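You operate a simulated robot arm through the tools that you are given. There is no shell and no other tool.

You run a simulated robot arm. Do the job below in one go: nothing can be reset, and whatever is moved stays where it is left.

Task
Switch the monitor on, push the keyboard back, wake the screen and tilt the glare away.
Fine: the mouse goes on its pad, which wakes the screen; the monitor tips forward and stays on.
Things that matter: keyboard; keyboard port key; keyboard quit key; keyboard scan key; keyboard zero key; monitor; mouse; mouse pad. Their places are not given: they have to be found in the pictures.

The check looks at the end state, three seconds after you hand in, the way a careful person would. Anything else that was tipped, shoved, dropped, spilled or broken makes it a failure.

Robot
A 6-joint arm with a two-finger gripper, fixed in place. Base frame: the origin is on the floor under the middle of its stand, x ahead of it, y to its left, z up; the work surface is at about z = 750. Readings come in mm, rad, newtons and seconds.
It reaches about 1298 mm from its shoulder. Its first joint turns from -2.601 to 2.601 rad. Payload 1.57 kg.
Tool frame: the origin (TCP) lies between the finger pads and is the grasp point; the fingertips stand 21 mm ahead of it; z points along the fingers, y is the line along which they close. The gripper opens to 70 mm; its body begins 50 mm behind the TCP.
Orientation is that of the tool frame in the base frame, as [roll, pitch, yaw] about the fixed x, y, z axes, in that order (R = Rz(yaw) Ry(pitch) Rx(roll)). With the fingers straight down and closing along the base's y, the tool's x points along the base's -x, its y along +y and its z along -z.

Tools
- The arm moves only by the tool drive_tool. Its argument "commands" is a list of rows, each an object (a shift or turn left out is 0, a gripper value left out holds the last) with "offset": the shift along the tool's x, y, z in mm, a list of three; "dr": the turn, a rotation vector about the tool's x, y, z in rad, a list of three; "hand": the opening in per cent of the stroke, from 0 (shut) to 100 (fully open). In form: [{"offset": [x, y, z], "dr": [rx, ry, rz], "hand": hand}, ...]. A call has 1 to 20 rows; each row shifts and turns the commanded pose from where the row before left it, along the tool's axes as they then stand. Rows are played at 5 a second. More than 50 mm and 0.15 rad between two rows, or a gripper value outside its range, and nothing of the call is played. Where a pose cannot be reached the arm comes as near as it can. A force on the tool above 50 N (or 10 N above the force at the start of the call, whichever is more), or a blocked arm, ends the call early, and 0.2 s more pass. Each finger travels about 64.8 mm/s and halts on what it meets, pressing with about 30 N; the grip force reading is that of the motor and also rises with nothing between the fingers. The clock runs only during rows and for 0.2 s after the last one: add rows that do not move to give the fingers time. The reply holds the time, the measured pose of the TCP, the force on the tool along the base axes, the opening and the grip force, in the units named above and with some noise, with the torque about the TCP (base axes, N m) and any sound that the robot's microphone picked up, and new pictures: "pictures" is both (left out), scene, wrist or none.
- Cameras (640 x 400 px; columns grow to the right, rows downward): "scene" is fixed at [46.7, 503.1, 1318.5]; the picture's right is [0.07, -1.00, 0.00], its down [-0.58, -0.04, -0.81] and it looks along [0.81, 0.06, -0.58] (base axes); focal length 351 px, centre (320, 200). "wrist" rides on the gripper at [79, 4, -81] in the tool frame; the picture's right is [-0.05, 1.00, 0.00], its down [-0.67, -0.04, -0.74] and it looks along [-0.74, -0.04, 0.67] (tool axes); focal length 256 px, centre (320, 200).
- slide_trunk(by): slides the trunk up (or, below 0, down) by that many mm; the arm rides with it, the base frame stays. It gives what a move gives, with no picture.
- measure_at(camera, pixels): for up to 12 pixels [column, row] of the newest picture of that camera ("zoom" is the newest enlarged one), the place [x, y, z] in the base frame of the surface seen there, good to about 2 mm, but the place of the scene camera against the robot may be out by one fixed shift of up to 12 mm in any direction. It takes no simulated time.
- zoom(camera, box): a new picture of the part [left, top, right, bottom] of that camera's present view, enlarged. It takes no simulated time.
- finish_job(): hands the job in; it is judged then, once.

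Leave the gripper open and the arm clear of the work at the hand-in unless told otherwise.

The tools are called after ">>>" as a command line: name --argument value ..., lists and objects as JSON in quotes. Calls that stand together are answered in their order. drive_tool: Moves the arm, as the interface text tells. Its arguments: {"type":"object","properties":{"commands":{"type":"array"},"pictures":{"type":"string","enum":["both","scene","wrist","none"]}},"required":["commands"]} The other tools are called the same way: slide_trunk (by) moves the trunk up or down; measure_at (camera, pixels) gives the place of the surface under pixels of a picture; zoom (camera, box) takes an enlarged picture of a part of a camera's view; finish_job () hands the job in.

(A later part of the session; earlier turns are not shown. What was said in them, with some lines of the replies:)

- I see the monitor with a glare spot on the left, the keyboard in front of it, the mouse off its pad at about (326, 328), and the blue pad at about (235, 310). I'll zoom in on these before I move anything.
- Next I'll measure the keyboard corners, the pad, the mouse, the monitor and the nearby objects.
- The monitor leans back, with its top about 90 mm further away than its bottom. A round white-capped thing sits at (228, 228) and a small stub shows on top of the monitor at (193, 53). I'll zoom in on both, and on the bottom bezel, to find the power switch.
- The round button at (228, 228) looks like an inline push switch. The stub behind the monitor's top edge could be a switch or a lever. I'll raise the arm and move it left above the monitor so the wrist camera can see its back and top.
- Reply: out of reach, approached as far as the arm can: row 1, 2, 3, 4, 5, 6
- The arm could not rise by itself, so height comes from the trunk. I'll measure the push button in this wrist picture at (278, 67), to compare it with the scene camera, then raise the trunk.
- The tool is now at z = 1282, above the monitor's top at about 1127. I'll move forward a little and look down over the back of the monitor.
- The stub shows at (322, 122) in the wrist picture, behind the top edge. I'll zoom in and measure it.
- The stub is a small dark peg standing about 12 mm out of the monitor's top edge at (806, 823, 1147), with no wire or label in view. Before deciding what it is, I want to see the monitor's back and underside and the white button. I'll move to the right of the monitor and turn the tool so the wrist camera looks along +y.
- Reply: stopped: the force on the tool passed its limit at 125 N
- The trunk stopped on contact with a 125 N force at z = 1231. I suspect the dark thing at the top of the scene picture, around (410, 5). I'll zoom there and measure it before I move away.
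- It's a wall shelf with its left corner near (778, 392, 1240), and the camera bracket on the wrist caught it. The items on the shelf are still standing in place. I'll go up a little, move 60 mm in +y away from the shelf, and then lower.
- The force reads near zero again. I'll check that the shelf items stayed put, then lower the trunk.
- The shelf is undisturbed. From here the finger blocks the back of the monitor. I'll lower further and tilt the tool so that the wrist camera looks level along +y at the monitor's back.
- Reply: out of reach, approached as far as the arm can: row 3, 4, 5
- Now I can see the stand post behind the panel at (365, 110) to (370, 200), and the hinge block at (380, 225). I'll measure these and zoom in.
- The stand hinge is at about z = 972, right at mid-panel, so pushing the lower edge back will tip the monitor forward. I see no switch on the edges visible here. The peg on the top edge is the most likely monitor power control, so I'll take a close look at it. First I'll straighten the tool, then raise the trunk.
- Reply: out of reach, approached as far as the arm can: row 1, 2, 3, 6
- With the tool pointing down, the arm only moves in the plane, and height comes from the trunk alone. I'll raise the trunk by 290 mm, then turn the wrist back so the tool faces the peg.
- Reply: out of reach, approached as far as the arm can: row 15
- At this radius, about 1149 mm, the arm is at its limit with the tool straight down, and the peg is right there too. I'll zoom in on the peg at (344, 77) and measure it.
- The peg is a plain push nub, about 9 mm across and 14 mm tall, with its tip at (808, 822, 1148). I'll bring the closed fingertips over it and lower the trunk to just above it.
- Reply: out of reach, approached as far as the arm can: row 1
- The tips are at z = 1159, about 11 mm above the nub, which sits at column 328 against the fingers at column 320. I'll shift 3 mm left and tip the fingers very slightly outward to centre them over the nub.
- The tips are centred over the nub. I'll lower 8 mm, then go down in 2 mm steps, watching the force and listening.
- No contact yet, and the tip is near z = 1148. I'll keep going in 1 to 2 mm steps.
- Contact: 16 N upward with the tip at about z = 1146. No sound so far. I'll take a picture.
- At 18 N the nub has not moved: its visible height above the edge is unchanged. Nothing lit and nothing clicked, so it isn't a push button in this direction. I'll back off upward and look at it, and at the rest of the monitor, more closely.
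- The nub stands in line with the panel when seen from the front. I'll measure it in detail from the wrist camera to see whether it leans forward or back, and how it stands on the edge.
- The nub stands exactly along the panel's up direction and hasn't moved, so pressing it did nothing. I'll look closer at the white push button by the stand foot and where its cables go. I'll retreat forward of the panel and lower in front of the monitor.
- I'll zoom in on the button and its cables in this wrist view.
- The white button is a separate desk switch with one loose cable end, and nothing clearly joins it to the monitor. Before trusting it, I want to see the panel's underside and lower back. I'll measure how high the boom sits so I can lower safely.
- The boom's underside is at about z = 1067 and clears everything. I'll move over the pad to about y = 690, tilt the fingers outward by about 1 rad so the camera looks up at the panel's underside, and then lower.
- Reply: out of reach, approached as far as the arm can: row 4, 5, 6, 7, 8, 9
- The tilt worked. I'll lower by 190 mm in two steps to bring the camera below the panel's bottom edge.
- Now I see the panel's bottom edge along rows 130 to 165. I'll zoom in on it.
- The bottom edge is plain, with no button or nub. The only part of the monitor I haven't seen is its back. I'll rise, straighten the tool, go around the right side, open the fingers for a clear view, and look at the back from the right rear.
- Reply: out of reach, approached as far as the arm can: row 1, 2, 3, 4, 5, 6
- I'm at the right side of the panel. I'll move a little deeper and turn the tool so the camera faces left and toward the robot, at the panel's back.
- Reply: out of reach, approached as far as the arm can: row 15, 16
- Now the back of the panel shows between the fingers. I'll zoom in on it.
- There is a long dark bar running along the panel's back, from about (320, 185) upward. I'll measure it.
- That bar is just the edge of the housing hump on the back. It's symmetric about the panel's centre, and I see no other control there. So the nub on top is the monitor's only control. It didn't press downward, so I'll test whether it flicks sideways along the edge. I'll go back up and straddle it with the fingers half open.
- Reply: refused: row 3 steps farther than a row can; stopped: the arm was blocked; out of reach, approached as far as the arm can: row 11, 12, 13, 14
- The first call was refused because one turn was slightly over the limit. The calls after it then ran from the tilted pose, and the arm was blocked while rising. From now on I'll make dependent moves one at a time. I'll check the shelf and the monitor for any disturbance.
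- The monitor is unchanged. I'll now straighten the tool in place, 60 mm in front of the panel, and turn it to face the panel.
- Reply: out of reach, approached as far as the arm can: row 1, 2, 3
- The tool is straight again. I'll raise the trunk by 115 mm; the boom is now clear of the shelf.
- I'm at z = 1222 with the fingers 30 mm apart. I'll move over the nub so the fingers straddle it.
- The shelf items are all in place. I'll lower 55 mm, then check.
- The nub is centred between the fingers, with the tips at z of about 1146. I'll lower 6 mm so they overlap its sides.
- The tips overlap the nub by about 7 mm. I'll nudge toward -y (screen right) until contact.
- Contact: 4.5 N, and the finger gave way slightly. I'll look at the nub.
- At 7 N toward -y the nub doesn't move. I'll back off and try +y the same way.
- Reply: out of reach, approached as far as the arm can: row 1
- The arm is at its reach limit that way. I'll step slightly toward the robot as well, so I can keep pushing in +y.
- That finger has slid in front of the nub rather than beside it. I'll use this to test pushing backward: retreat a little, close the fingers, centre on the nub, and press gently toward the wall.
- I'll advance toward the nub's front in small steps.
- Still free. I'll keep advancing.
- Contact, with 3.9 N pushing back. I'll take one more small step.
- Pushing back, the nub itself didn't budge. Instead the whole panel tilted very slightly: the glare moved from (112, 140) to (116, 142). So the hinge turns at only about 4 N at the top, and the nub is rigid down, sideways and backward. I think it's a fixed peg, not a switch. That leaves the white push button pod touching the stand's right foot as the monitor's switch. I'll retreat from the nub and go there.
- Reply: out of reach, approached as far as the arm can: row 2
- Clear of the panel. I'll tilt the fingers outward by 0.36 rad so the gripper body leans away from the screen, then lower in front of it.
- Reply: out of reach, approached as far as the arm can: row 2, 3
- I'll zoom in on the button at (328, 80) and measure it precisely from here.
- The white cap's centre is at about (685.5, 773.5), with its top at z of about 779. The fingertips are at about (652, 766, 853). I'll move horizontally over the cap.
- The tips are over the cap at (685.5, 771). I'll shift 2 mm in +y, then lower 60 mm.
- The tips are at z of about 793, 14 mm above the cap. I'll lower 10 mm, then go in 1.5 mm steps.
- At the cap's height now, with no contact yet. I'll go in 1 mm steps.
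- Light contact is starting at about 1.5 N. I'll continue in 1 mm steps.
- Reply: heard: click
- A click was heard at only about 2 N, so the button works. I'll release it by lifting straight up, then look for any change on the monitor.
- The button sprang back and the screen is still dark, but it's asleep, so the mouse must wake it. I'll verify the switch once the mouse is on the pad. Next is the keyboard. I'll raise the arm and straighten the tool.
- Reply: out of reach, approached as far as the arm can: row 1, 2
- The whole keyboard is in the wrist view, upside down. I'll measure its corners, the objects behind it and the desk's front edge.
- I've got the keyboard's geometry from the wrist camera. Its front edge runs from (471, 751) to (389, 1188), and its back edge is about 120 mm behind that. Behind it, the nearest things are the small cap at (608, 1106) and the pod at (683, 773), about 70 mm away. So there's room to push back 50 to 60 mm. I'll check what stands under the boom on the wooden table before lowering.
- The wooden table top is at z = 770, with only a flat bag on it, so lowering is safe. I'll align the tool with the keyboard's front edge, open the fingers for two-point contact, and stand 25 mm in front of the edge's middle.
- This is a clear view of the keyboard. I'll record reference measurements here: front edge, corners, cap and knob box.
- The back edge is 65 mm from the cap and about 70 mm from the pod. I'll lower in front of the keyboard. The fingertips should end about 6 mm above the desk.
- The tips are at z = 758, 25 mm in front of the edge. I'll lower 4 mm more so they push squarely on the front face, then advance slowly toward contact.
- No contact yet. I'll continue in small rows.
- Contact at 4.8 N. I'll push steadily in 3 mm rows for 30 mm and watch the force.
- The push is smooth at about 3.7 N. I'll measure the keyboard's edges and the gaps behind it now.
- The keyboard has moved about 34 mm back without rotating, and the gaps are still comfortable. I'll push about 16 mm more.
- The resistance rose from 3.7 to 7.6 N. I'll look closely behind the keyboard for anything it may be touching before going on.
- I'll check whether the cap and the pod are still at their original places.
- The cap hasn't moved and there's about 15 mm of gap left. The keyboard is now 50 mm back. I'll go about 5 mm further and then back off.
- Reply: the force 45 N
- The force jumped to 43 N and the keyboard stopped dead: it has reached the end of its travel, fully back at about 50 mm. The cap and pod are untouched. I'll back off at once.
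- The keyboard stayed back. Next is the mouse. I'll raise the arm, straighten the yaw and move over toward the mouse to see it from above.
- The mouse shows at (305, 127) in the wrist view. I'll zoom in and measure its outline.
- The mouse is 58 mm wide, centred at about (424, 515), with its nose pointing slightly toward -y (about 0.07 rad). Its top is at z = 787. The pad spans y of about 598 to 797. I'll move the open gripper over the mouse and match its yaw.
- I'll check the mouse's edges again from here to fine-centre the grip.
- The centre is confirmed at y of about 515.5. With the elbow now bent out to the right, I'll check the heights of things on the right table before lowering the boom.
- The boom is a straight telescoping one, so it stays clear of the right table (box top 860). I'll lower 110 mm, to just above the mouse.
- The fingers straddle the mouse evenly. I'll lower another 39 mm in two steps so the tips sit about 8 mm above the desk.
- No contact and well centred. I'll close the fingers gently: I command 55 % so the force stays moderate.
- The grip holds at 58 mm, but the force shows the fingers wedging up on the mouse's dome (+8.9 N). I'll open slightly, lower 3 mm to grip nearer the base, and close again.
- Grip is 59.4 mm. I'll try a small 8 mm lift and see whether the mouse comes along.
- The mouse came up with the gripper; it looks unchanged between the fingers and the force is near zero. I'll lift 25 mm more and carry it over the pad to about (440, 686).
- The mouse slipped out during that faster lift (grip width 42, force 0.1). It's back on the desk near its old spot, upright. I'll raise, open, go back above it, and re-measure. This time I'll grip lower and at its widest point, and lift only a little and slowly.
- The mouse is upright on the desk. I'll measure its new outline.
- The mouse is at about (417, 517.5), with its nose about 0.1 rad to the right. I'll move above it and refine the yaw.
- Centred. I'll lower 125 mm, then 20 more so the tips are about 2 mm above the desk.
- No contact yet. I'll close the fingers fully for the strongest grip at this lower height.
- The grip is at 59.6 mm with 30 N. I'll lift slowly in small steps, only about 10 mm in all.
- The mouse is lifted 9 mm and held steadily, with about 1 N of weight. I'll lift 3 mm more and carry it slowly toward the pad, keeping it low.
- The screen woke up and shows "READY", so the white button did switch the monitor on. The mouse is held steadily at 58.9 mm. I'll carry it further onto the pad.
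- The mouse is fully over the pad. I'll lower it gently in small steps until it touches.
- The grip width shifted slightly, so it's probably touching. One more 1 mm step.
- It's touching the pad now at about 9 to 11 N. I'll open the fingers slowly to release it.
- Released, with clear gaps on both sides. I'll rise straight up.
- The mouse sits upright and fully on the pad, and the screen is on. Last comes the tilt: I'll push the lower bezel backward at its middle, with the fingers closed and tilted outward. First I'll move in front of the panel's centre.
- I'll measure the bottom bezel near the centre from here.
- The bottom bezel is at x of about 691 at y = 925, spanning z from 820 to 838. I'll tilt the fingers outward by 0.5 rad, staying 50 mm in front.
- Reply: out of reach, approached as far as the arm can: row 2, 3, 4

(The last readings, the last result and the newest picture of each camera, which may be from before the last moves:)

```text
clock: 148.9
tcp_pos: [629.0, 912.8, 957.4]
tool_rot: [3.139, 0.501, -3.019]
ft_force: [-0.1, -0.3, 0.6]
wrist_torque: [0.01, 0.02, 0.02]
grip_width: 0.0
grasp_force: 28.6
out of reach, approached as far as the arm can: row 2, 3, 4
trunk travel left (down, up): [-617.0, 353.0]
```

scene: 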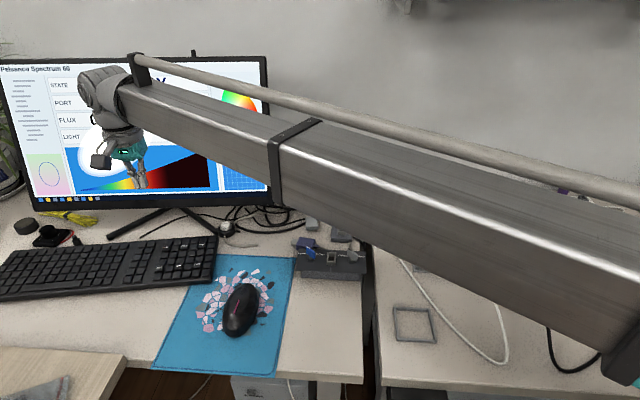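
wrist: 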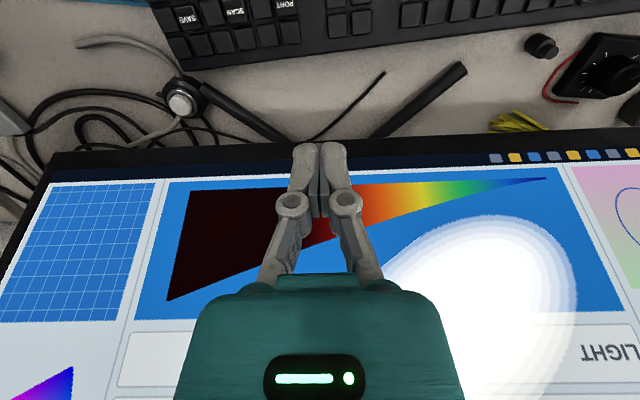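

Now I'll lower 112 mm so the tips are at bezel height.

>>> slide_trunk --by -80

>>> slide_trunk --by -32

>>> drive_tool --commands '[{"offset": [0, 0, 0]}]'

```text
clock: 150.1
tcp_pos: [627.3, 912.7, 879.0]
tool_rot: [3.139, 0.5, -3.018]
ft_force: [-0.2, 0.1, 0.8]
wrist_torque: [0.02, -0.03, -0.01]
grip_width: 0.0
grasp_force: 28.5
trunk travel left (down, up): [-537.0, 433.0]
```

```text
clock: 150.9
tcp_pos: [628.4, 911.5, 846.6]
tool_rot: [3.14, 0.5, -3.017]
ft_force: [0.1, -0.4, 0.8]
wrist_torque: [0.01, 0.04, 0.01]
grip_width: 0.0
grasp_force: 28.9
trunk travel left (down, up): [-505.0, 465.0]
```

```text
clock: 151.3
tcp_pos: [628.1, 912.3, 848.0]
tool_rot: [3.141, 0.498, -3.02]
ft_force: [1.2, 0.6, -0.2]
wrist_torque: [-0.02, 0.02, 0.01]
grip_width: 0.2
grasp_force: 28.0
trunk travel left (down, up): [-505.0, 465.0]
```

scene: 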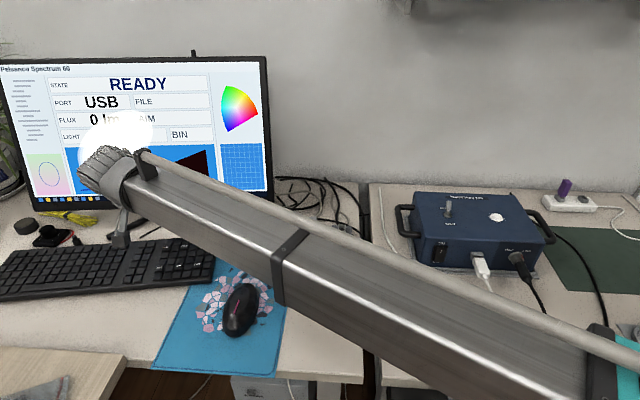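
wrist: 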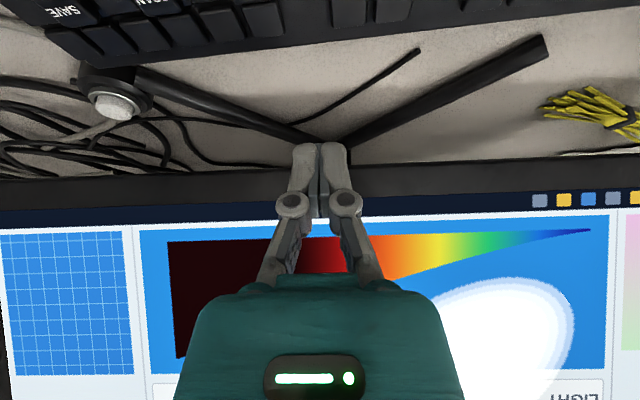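

The tips are at z of about 829, at bezel height, about 50 mm in front. I'll advance 40 mm horizontally, then slowly until contact.

>>> drive_tool --commands '[{"offset": [-8.78, 0, 4.79]}, {"offset": [-8.78, 0, 4.79]}, {"offset": [-8.78, 0, 4.79]}, {"offset": [-8.78, 0, 4.79]}, {"offset": [0, 0, 0]}]'

```text
clock: 152.5
tcp_pos: [668.5, 917.8, 845.7]
tool_rot: [3.139, 0.5, -3.019]
ft_force: [-0.4, 0.2, 0.4]
wrist_torque: [0.0, 0.02, -0.04]
grip_width: 0.0
grasp_force: 28.6
trunk travel left (down, up): [-505.0, 465.0]
```

scene: 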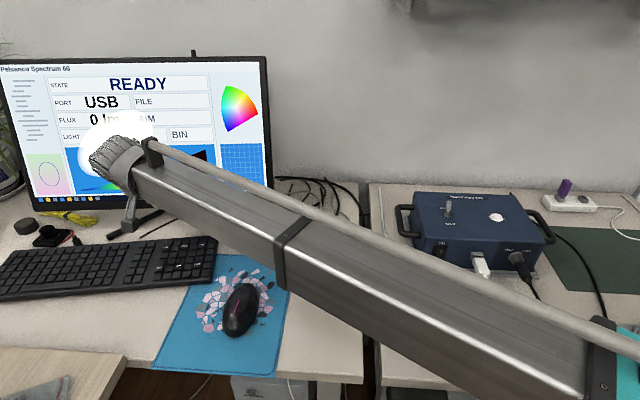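
wrist: 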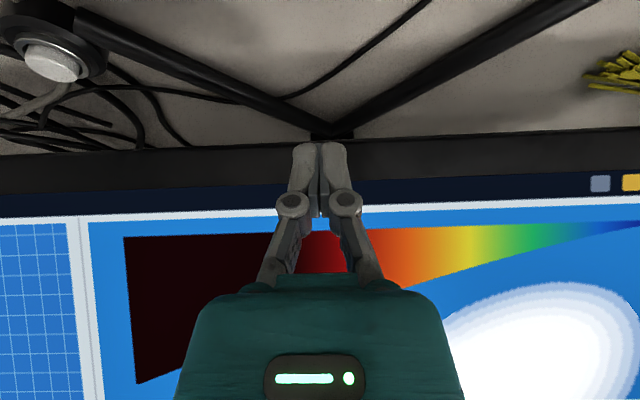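

No contact yet, and the fingers line up with the stand's centre. I'll advance in 3 mm rows.

>>> drive_tool --commands '[{"offset": [-2.63, 0, 1.44]}, {"offset": [-2.63, 0, 1.44]}, {"offset": [-2.63, 0, 1.44]}, {"offset": [0, 0, 0]}]' --pictures "none"

>>> drive_tool --commands '[{"offset": [-2.63, 0, 1.44]}, {"offset": [-2.63, 0, 1.44]}, {"offset": [0, 0, 0]}]'

```text
clock: 153.5
tcp_pos: [676.5, 918.7, 846.4]
tool_rot: [3.14, 0.498, -3.021]
ft_force: [0.4, -0.5, 0.5]
wrist_torque: [0.02, 0.0, 0.03]
grip_width: 0.2
grasp_force: 28.2
trunk travel left (down, up): [-505.0, 465.0]
```

```text
clock: 154.3
tcp_pos: [682.1, 919.0, 846.2]
tool_rot: [3.139, 0.5, -3.02]
ft_force: [-4.5, -0.4, -0.7]
wrist_torque: [0.01, 0.09, 0.01]
grip_width: 6.1
grasp_force: 28.3
trunk travel left (down, up): [-505.0, 465.0]
```

scene: 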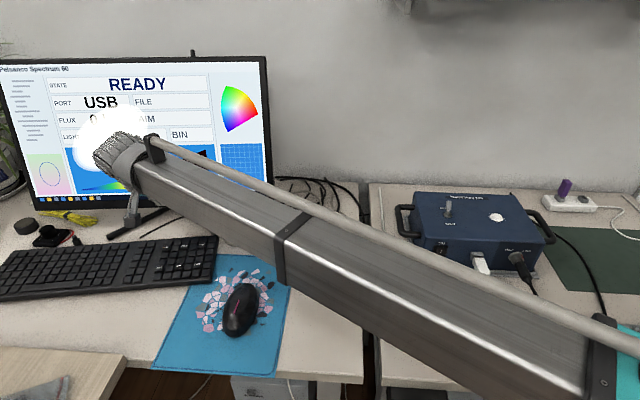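
wrist: 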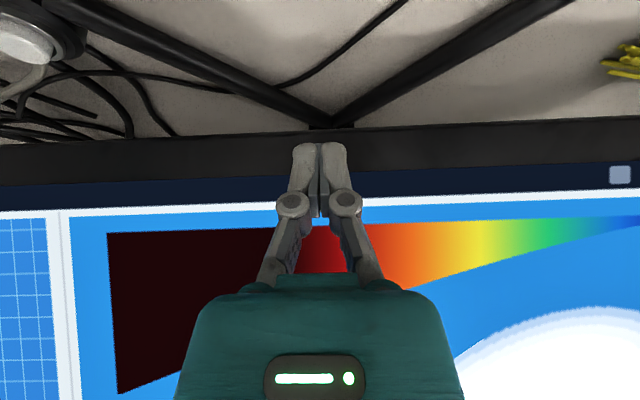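

Contact at 4.5 N, and the glare is starting to shift. I'll continue in 3 mm rows.

>>> drive_tool --commands '[{"offset": [-2.63, 0, 1.44]}, {"offset": [-2.63, 0, 1.44]}, {"offset": [-2.63, 0, 1.44]}, {"offset": [-2.63, 0, 1.44]}, {"offset": [-2.63, 0, 1.44]}, {"offset": [0, 0, 0]}]'

```text
clock: 155.7
tcp_pos: [696.2, 921.1, 845.9]
tool_rot: [3.138, 0.5, -3.021]
ft_force: [-4.1, -0.7, -0.4]
wrist_torque: [0.01, 0.07, -0.04]
grip_width: 6.0
grasp_force: 28.3
trunk travel left (down, up): [-505.0, 465.0]
```

scene: 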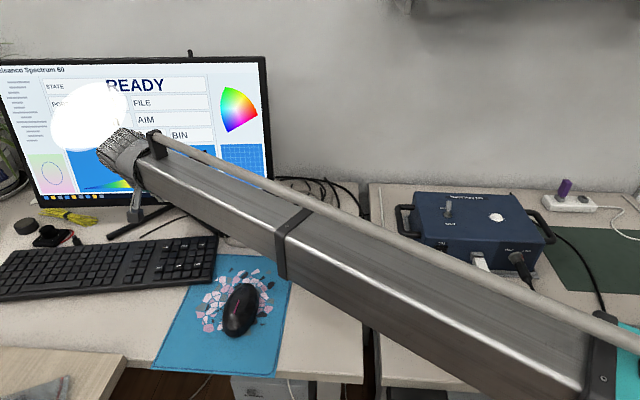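
wrist: 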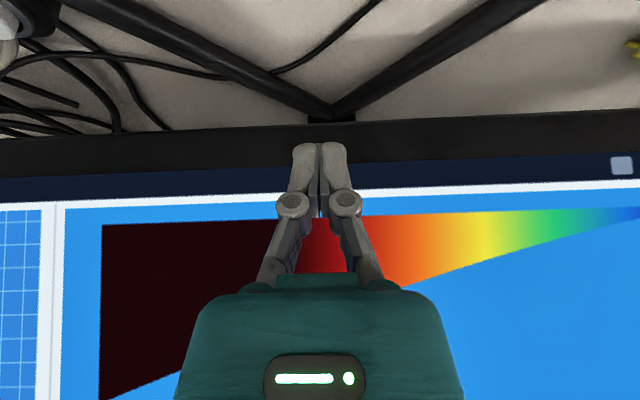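

The panel is tilting nicely at about 4 N: the glare has moved up and left to about (92, 118), and the stand is still. I'll continue.

>>> drive_tool --commands '[{"offset": [-2.63, 0, 1.44]}, {"offset": [-2.63, 0, 1.44]}, {"offset": [-2.63, 0, 1.44]}, {"offset": [-2.63, 0, 1.44]}, {"offset": [-2.63, 0, 1.44]}, {"offset": [0, 0, 0]}]'

```text
clock: 157.1
tcp_pos: [711.8, 922.4, 845.8]
tool_rot: [3.141, 0.5, -3.02]
ft_force: [-2.9, 1.2, -1.0]
wrist_torque: [0.03, 0.09, 0.0]
grip_width: 6.2
grasp_force: 29.2
trunk travel left (down, up): [-505.0, 465.0]
```

scene: 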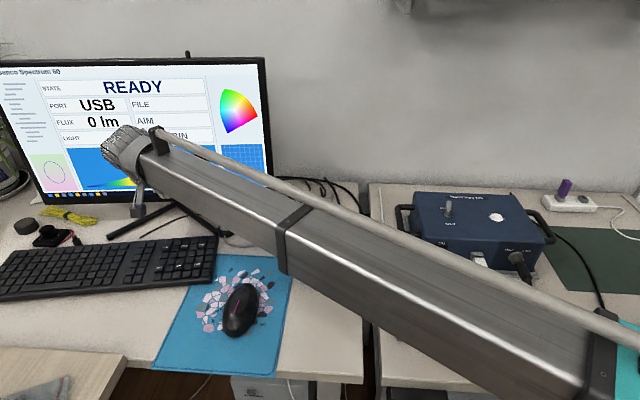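
wrist: 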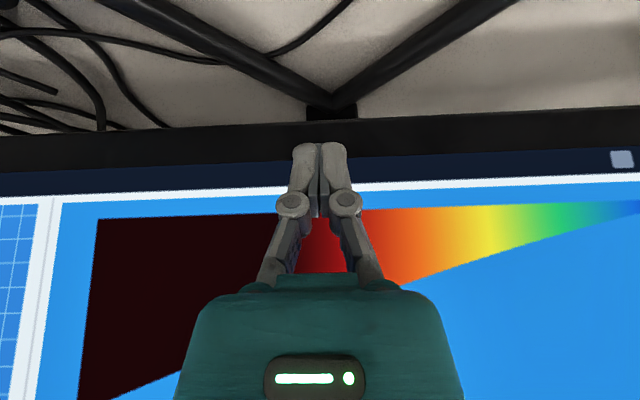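

The glare is gone from the screen and the display is fully readable. I'll tip it slightly further, about 8 mm at the bottom edge, for margin.

>>> drive_tool --commands '[{"offset": [-1.76, 0, 0.96]}, {"offset": [-1.76, 0, 0.96]}, {"offset": [-1.76, 0, 0.96]}, {"offset": [-1.76, 0, 0.96]}, {"offset": [0, 0, 0]}]'

```text
clock: 158.3
tcp_pos: [719.7, 923.2, 846.6]
tool_rot: [3.14, 0.5, -3.019]
ft_force: [-2.4, -0.8, -2.9]
wrist_torque: [-0.03, 0.07, -0.03]
grip_width: 6.3
grasp_force: 28.7
trunk travel left (down, up): [-505.0, 465.0]
```

scene: 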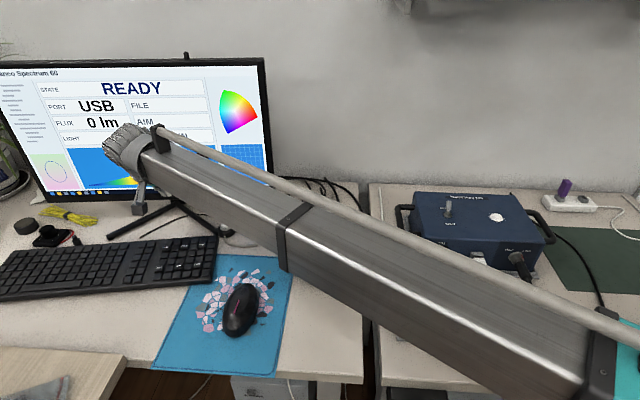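
wrist: 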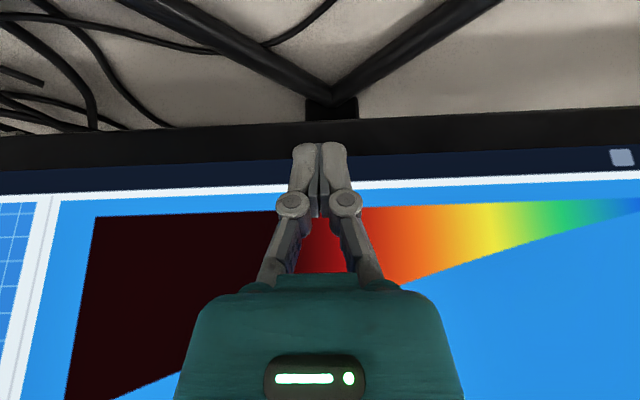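

I'll measure the panel's lean now from the scene camera, comparing top and bottom points of the right bezel and the screen.

>>> measure_at --camera "scene" --pixels '[[262, 62], [268, 178], [264, 100], [266, 140], [232, 60], [240, 160], [187, 54], [60, 70], [70, 195]]'

```text
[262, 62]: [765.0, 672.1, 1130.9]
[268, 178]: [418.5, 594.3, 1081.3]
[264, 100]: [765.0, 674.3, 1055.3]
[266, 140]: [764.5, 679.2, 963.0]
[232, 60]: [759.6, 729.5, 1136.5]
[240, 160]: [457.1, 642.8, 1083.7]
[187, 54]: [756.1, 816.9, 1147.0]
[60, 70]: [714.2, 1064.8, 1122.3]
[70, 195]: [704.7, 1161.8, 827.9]
```

The panel is now vertical: x is 765 at both z = 1131 and z = 963, against about 16° of backward lean before. The glare is gone and the screen is on. I'll back away straight out from the bezel.

>>> drive_tool --commands '[{"offset": [2.63, 0, -1.44]}, {"offset": [4.39, 0, -2.4]}, {"offset": [8.78, 0, -4.79]}, {"offset": [17.5, 0, -9.59]}, {"offset": [17.5, 0, -9.59]}, {"offset": [17.5, 0, -9.59]}, {"offset": [0, 0, 0]}]'

```text
clock: 159.9
tcp_pos: [642.3, 914.2, 846.7]
tool_rot: [3.14, 0.499, -3.02]
ft_force: [-0.7, 0.0, 0.3]
wrist_torque: [-0.01, 0.0, -0.02]
grip_width: 0.0
grasp_force: 29.1
trunk travel left (down, up): [-505.0, 465.0]
```

scene: 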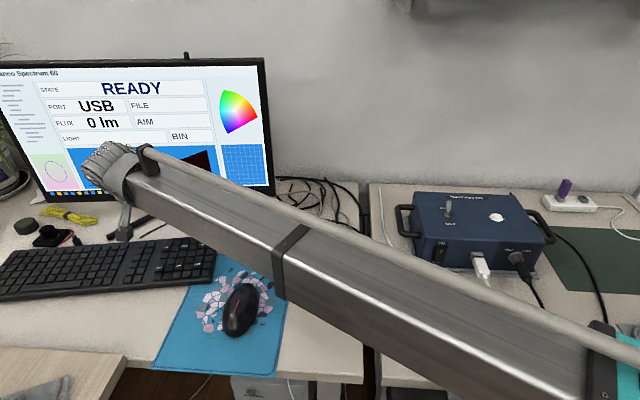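
wrist: 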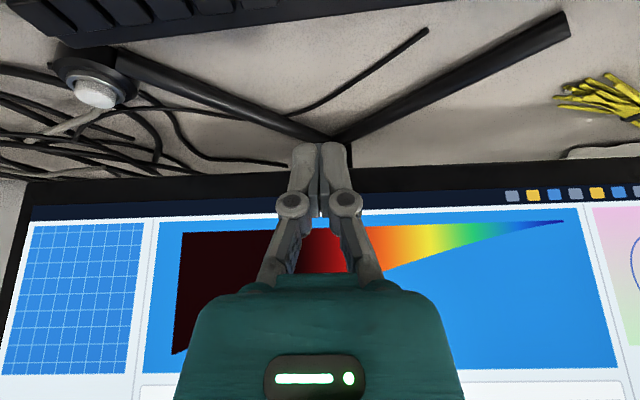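

The panel holds its new position. I'll back off another 60 mm, then raise.

>>> drive_tool --commands '[{"offset": [17.5, 0, -9.59]}, {"offset": [17.5, 0, -9.59]}, {"offset": [17.5, 0, -9.59]}, {"offset": [0, 0, 0]}]' --pictures "none"

>>> slide_trunk --by 120

```text
clock: 160.9
tcp_pos: [582.4, 907.3, 847.5]
tool_rot: [3.14, 0.498, -3.019]
ft_force: [0.4, -0.2, -0.5]
wrist_torque: [-0.01, 0.0, 0.05]
grip_width: 0.3
grasp_force: 28.8
trunk travel left (down, up): [-505.0, 465.0]
```

```text
clock: 162.4
tcp_pos: [583.6, 906.8, 965.2]
tool_rot: [3.14, 0.499, -3.018]
ft_force: [0.4, 0.3, 0.1]
wrist_torque: [0.01, 0.02, -0.04]
grip_width: 0.2
grasp_force: 28.5
trunk travel left (down, up): [-625.0, 345.0]
```

Clear of everything. I'll straighten the tool, open the gripper and swing away to the right, toward the starting area.

>>> drive_tool --commands '[{"dr": [0, 0.125, 0]}, {"dr": [0, 0.125, 0]}, {"dr": [0, 0.125, 0]}, {"dr": [0, 0.125, 0], "hand": 100}, {"dr": [0, 0, 0.122]}, {"offset": [30, -45, 0]}, {"offset": [30, -45, 0]}, {"offset": [0, -45, 0]}, {"offset": [0, -45, 0]}, {"offset": [0, -45, 0]}, {"offset": [0, -45, 0]}, {"offset": [0, -45, 0]}, {"offset": [0, -45, 0]}, {"offset": [0, -45, 0]}, {"offset": [0, -45, 0]}, {"offset": [0, -45, 0]}, {"offset": [0, 0, 0]}]'

```text
refused: row 6 steps farther than a row can; nothing moved
```

One step was a bit too long and nothing moved. I'll shorten it.

>>> drive_tool --commands '[{"dr": [0, 0.125, 0]}, {"dr": [0, 0.125, 0]}, {"dr": [0, 0.125, 0]}, {"dr": [0, 0.125, 0], "hand": 100}, {"dr": [0, 0, 0.122]}, {"offset": [20, -40, 0]}, {"offset": [20, -40, 0]}, {"offset": [0, -45, 0]}, {"offset": [0, -45, 0]}, {"offset": [0, -45, 0]}, {"offset": [0, -45, 0]}, {"offset": [0, -45, 0]}, {"offset": [0, -45, 0]}, {"offset": [0, -45, 0]}, {"offset": [0, -45, 0]}, {"offset": [0, -45, 0]}, {"offset": [0, 0, 0]}]'

```text
clock: 166.0
tcp_pos: [544.9, 422.4, 943.9]
tool_rot: [3.141, -0.001, -3.141]
ft_force: [0.5, 0.4, 0.3]
wrist_torque: [0.01, 0.02, -0.01]
grip_width: 70.0
grasp_force: 0.0
out of reach, approached as far as the arm can: row 1, 2, 3
trunk travel left (down, up): [-625.0, 345.0]
```

scene: 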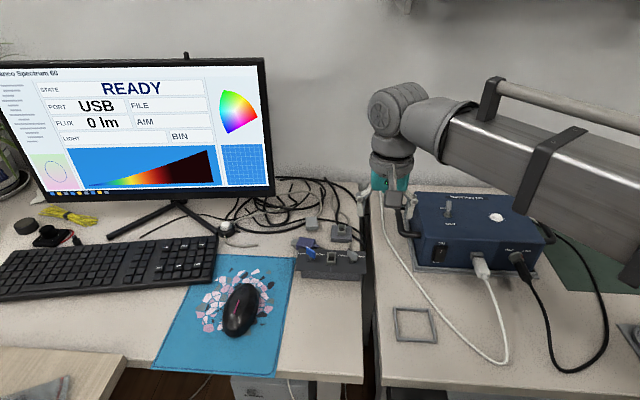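
wrist: 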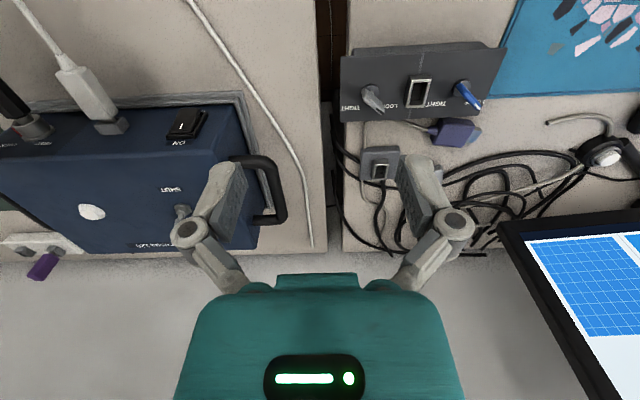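

The gripper is open and the arm is off to the side. I'll raise it 60 mm to the starting height and inspect everything one last time.

>>> slide_trunk --by 60

>>> drive_tool --commands '[{"offset": [0, 0, 0]}]'

>>> zoom --camera "scene" --box '[0, 200, 300, 388]'

>>> zoom --camera "scene" --box '[120, 230, 240, 305]'

>>> zoom --camera "scene" --box '[0, 40, 300, 228]'

>>> zoom --camera "scene" --box '[200, 180, 400, 305]'

```text
clock: 167.0
tcp_pos: [545.1, 422.4, 1003.6]
tool_rot: [3.139, -0.001, -3.14]
ft_force: [-1.0, -0.5, -0.3]
wrist_torque: [0.01, 0.0, 0.0]
grip_width: 70.2
grasp_force: 0.0
trunk travel left (down, up): [-685.0, 285.0]
```

```text
clock: 167.4
tcp_pos: [545.1, 423.0, 1002.5]
tool_rot: [3.14, 0.001, -3.139]
ft_force: [-0.7, -1.1, 0.2]
wrist_torque: [0.0, -0.02, -0.01]
grip_width: 70.0
grasp_force: 0.1
trunk travel left (down, up): [-685.0, 285.0]
```

scene: 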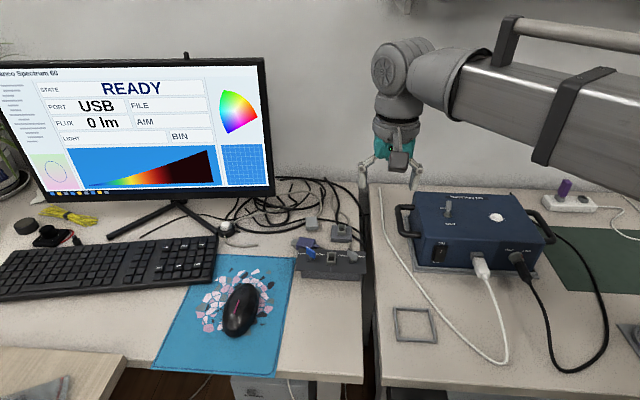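
wrist: 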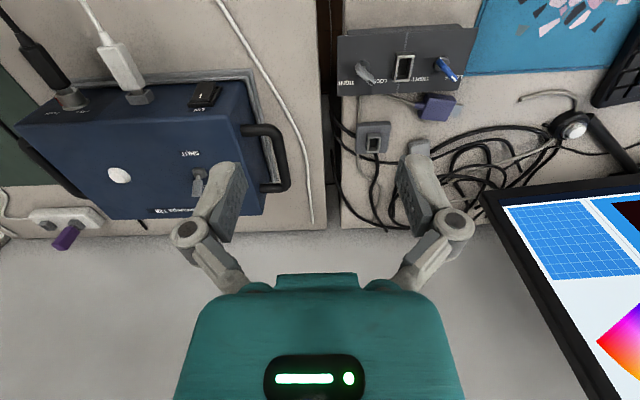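

```text
2.13 times, centred on (150, 294) of scene
```

zoom: 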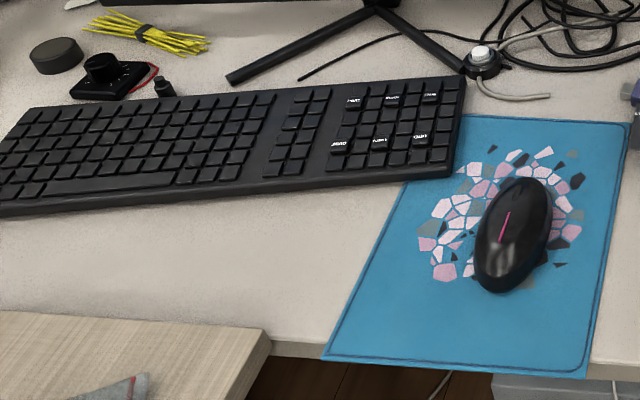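

```text
5.33 times, centred on (180, 268) of scene
```

zoom: 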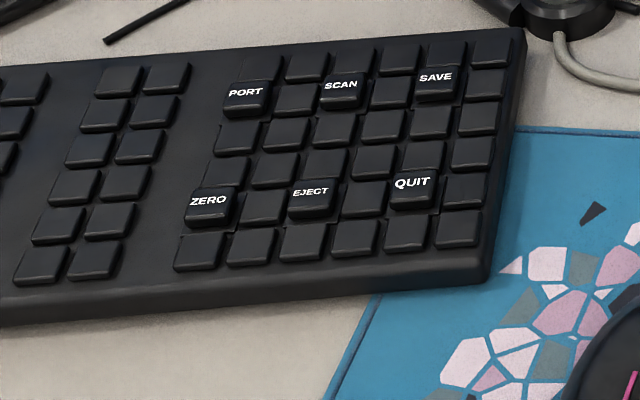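

```text
2.13 times, centred on (150, 134) of scene
```

zoom: 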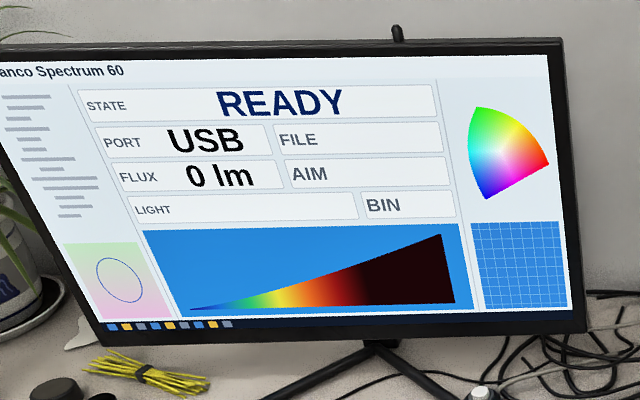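

```text
3.20 times, centred on (300, 242) of scene
```

zoom: 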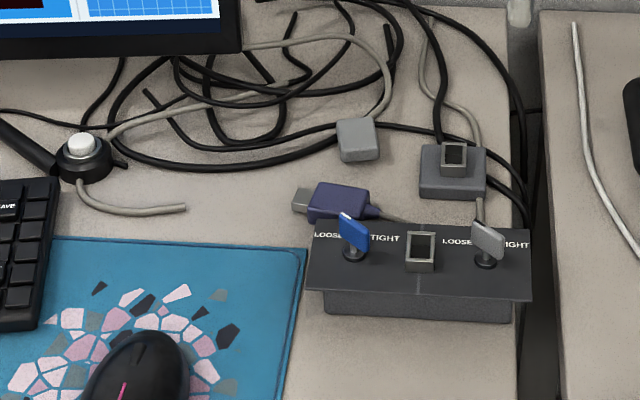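

Everything checks out:
- **Screen:** it's on and shows "READY", with no glare. The panel is vertical.
- **Keyboard:** it's fully back, and its labelled keys are up.
- **Mouse:** it's upright on its pad.
- **Surroundings:** the pod, cables, cap, knob box, clamp fixture, blue box and shelf are as they were.
- **Arm:** the gripper is open and clear of the work.

I'm handing in now.

>>> finish_job

```text
The job is handed in.
```

The job is handed in. In the last pictures before the hand-in, every part of the task was done:

- **Monitor on:** pressing the white button pod by the stand's right foot gave a click. The screen showed "READY" as soon as the mouse came over the pad.
- **Keyboard:** it is pushed about 50 mm back, to the end of its travel. There was no sign of a key being pressed.
- **Mouse:** it sits upright and fully on its pad.
- **Tilt:** the panel went from about 16° of backward lean to vertical. The glare is gone and the screen stayed on.

Some contacts along the way were not clean:

- **Wall shelf:** while I was looking for the switch, the camera bracket hit the shelf's corner at 125 N. Later the arm was blocked once more while rising near it. The shelf and its items looked unchanged afterwards.
- **Peg on the monitor:** I first took the small peg on the monitor's top edge for the switch and pushed on it, up to 18 N. It did not move, and the panel only leaned back slightly before I tilted it forward.
- **Mouse slip:** the mouse slipped from the grip on the first lift, from at most 33 mm up, and landed upright. The second lift held.
- **Keyboard stop:** the push briefly reached 43 N when the keyboard hit its stop.

Nothing else looked tipped or moved, and the arm is clear with the gripper open.
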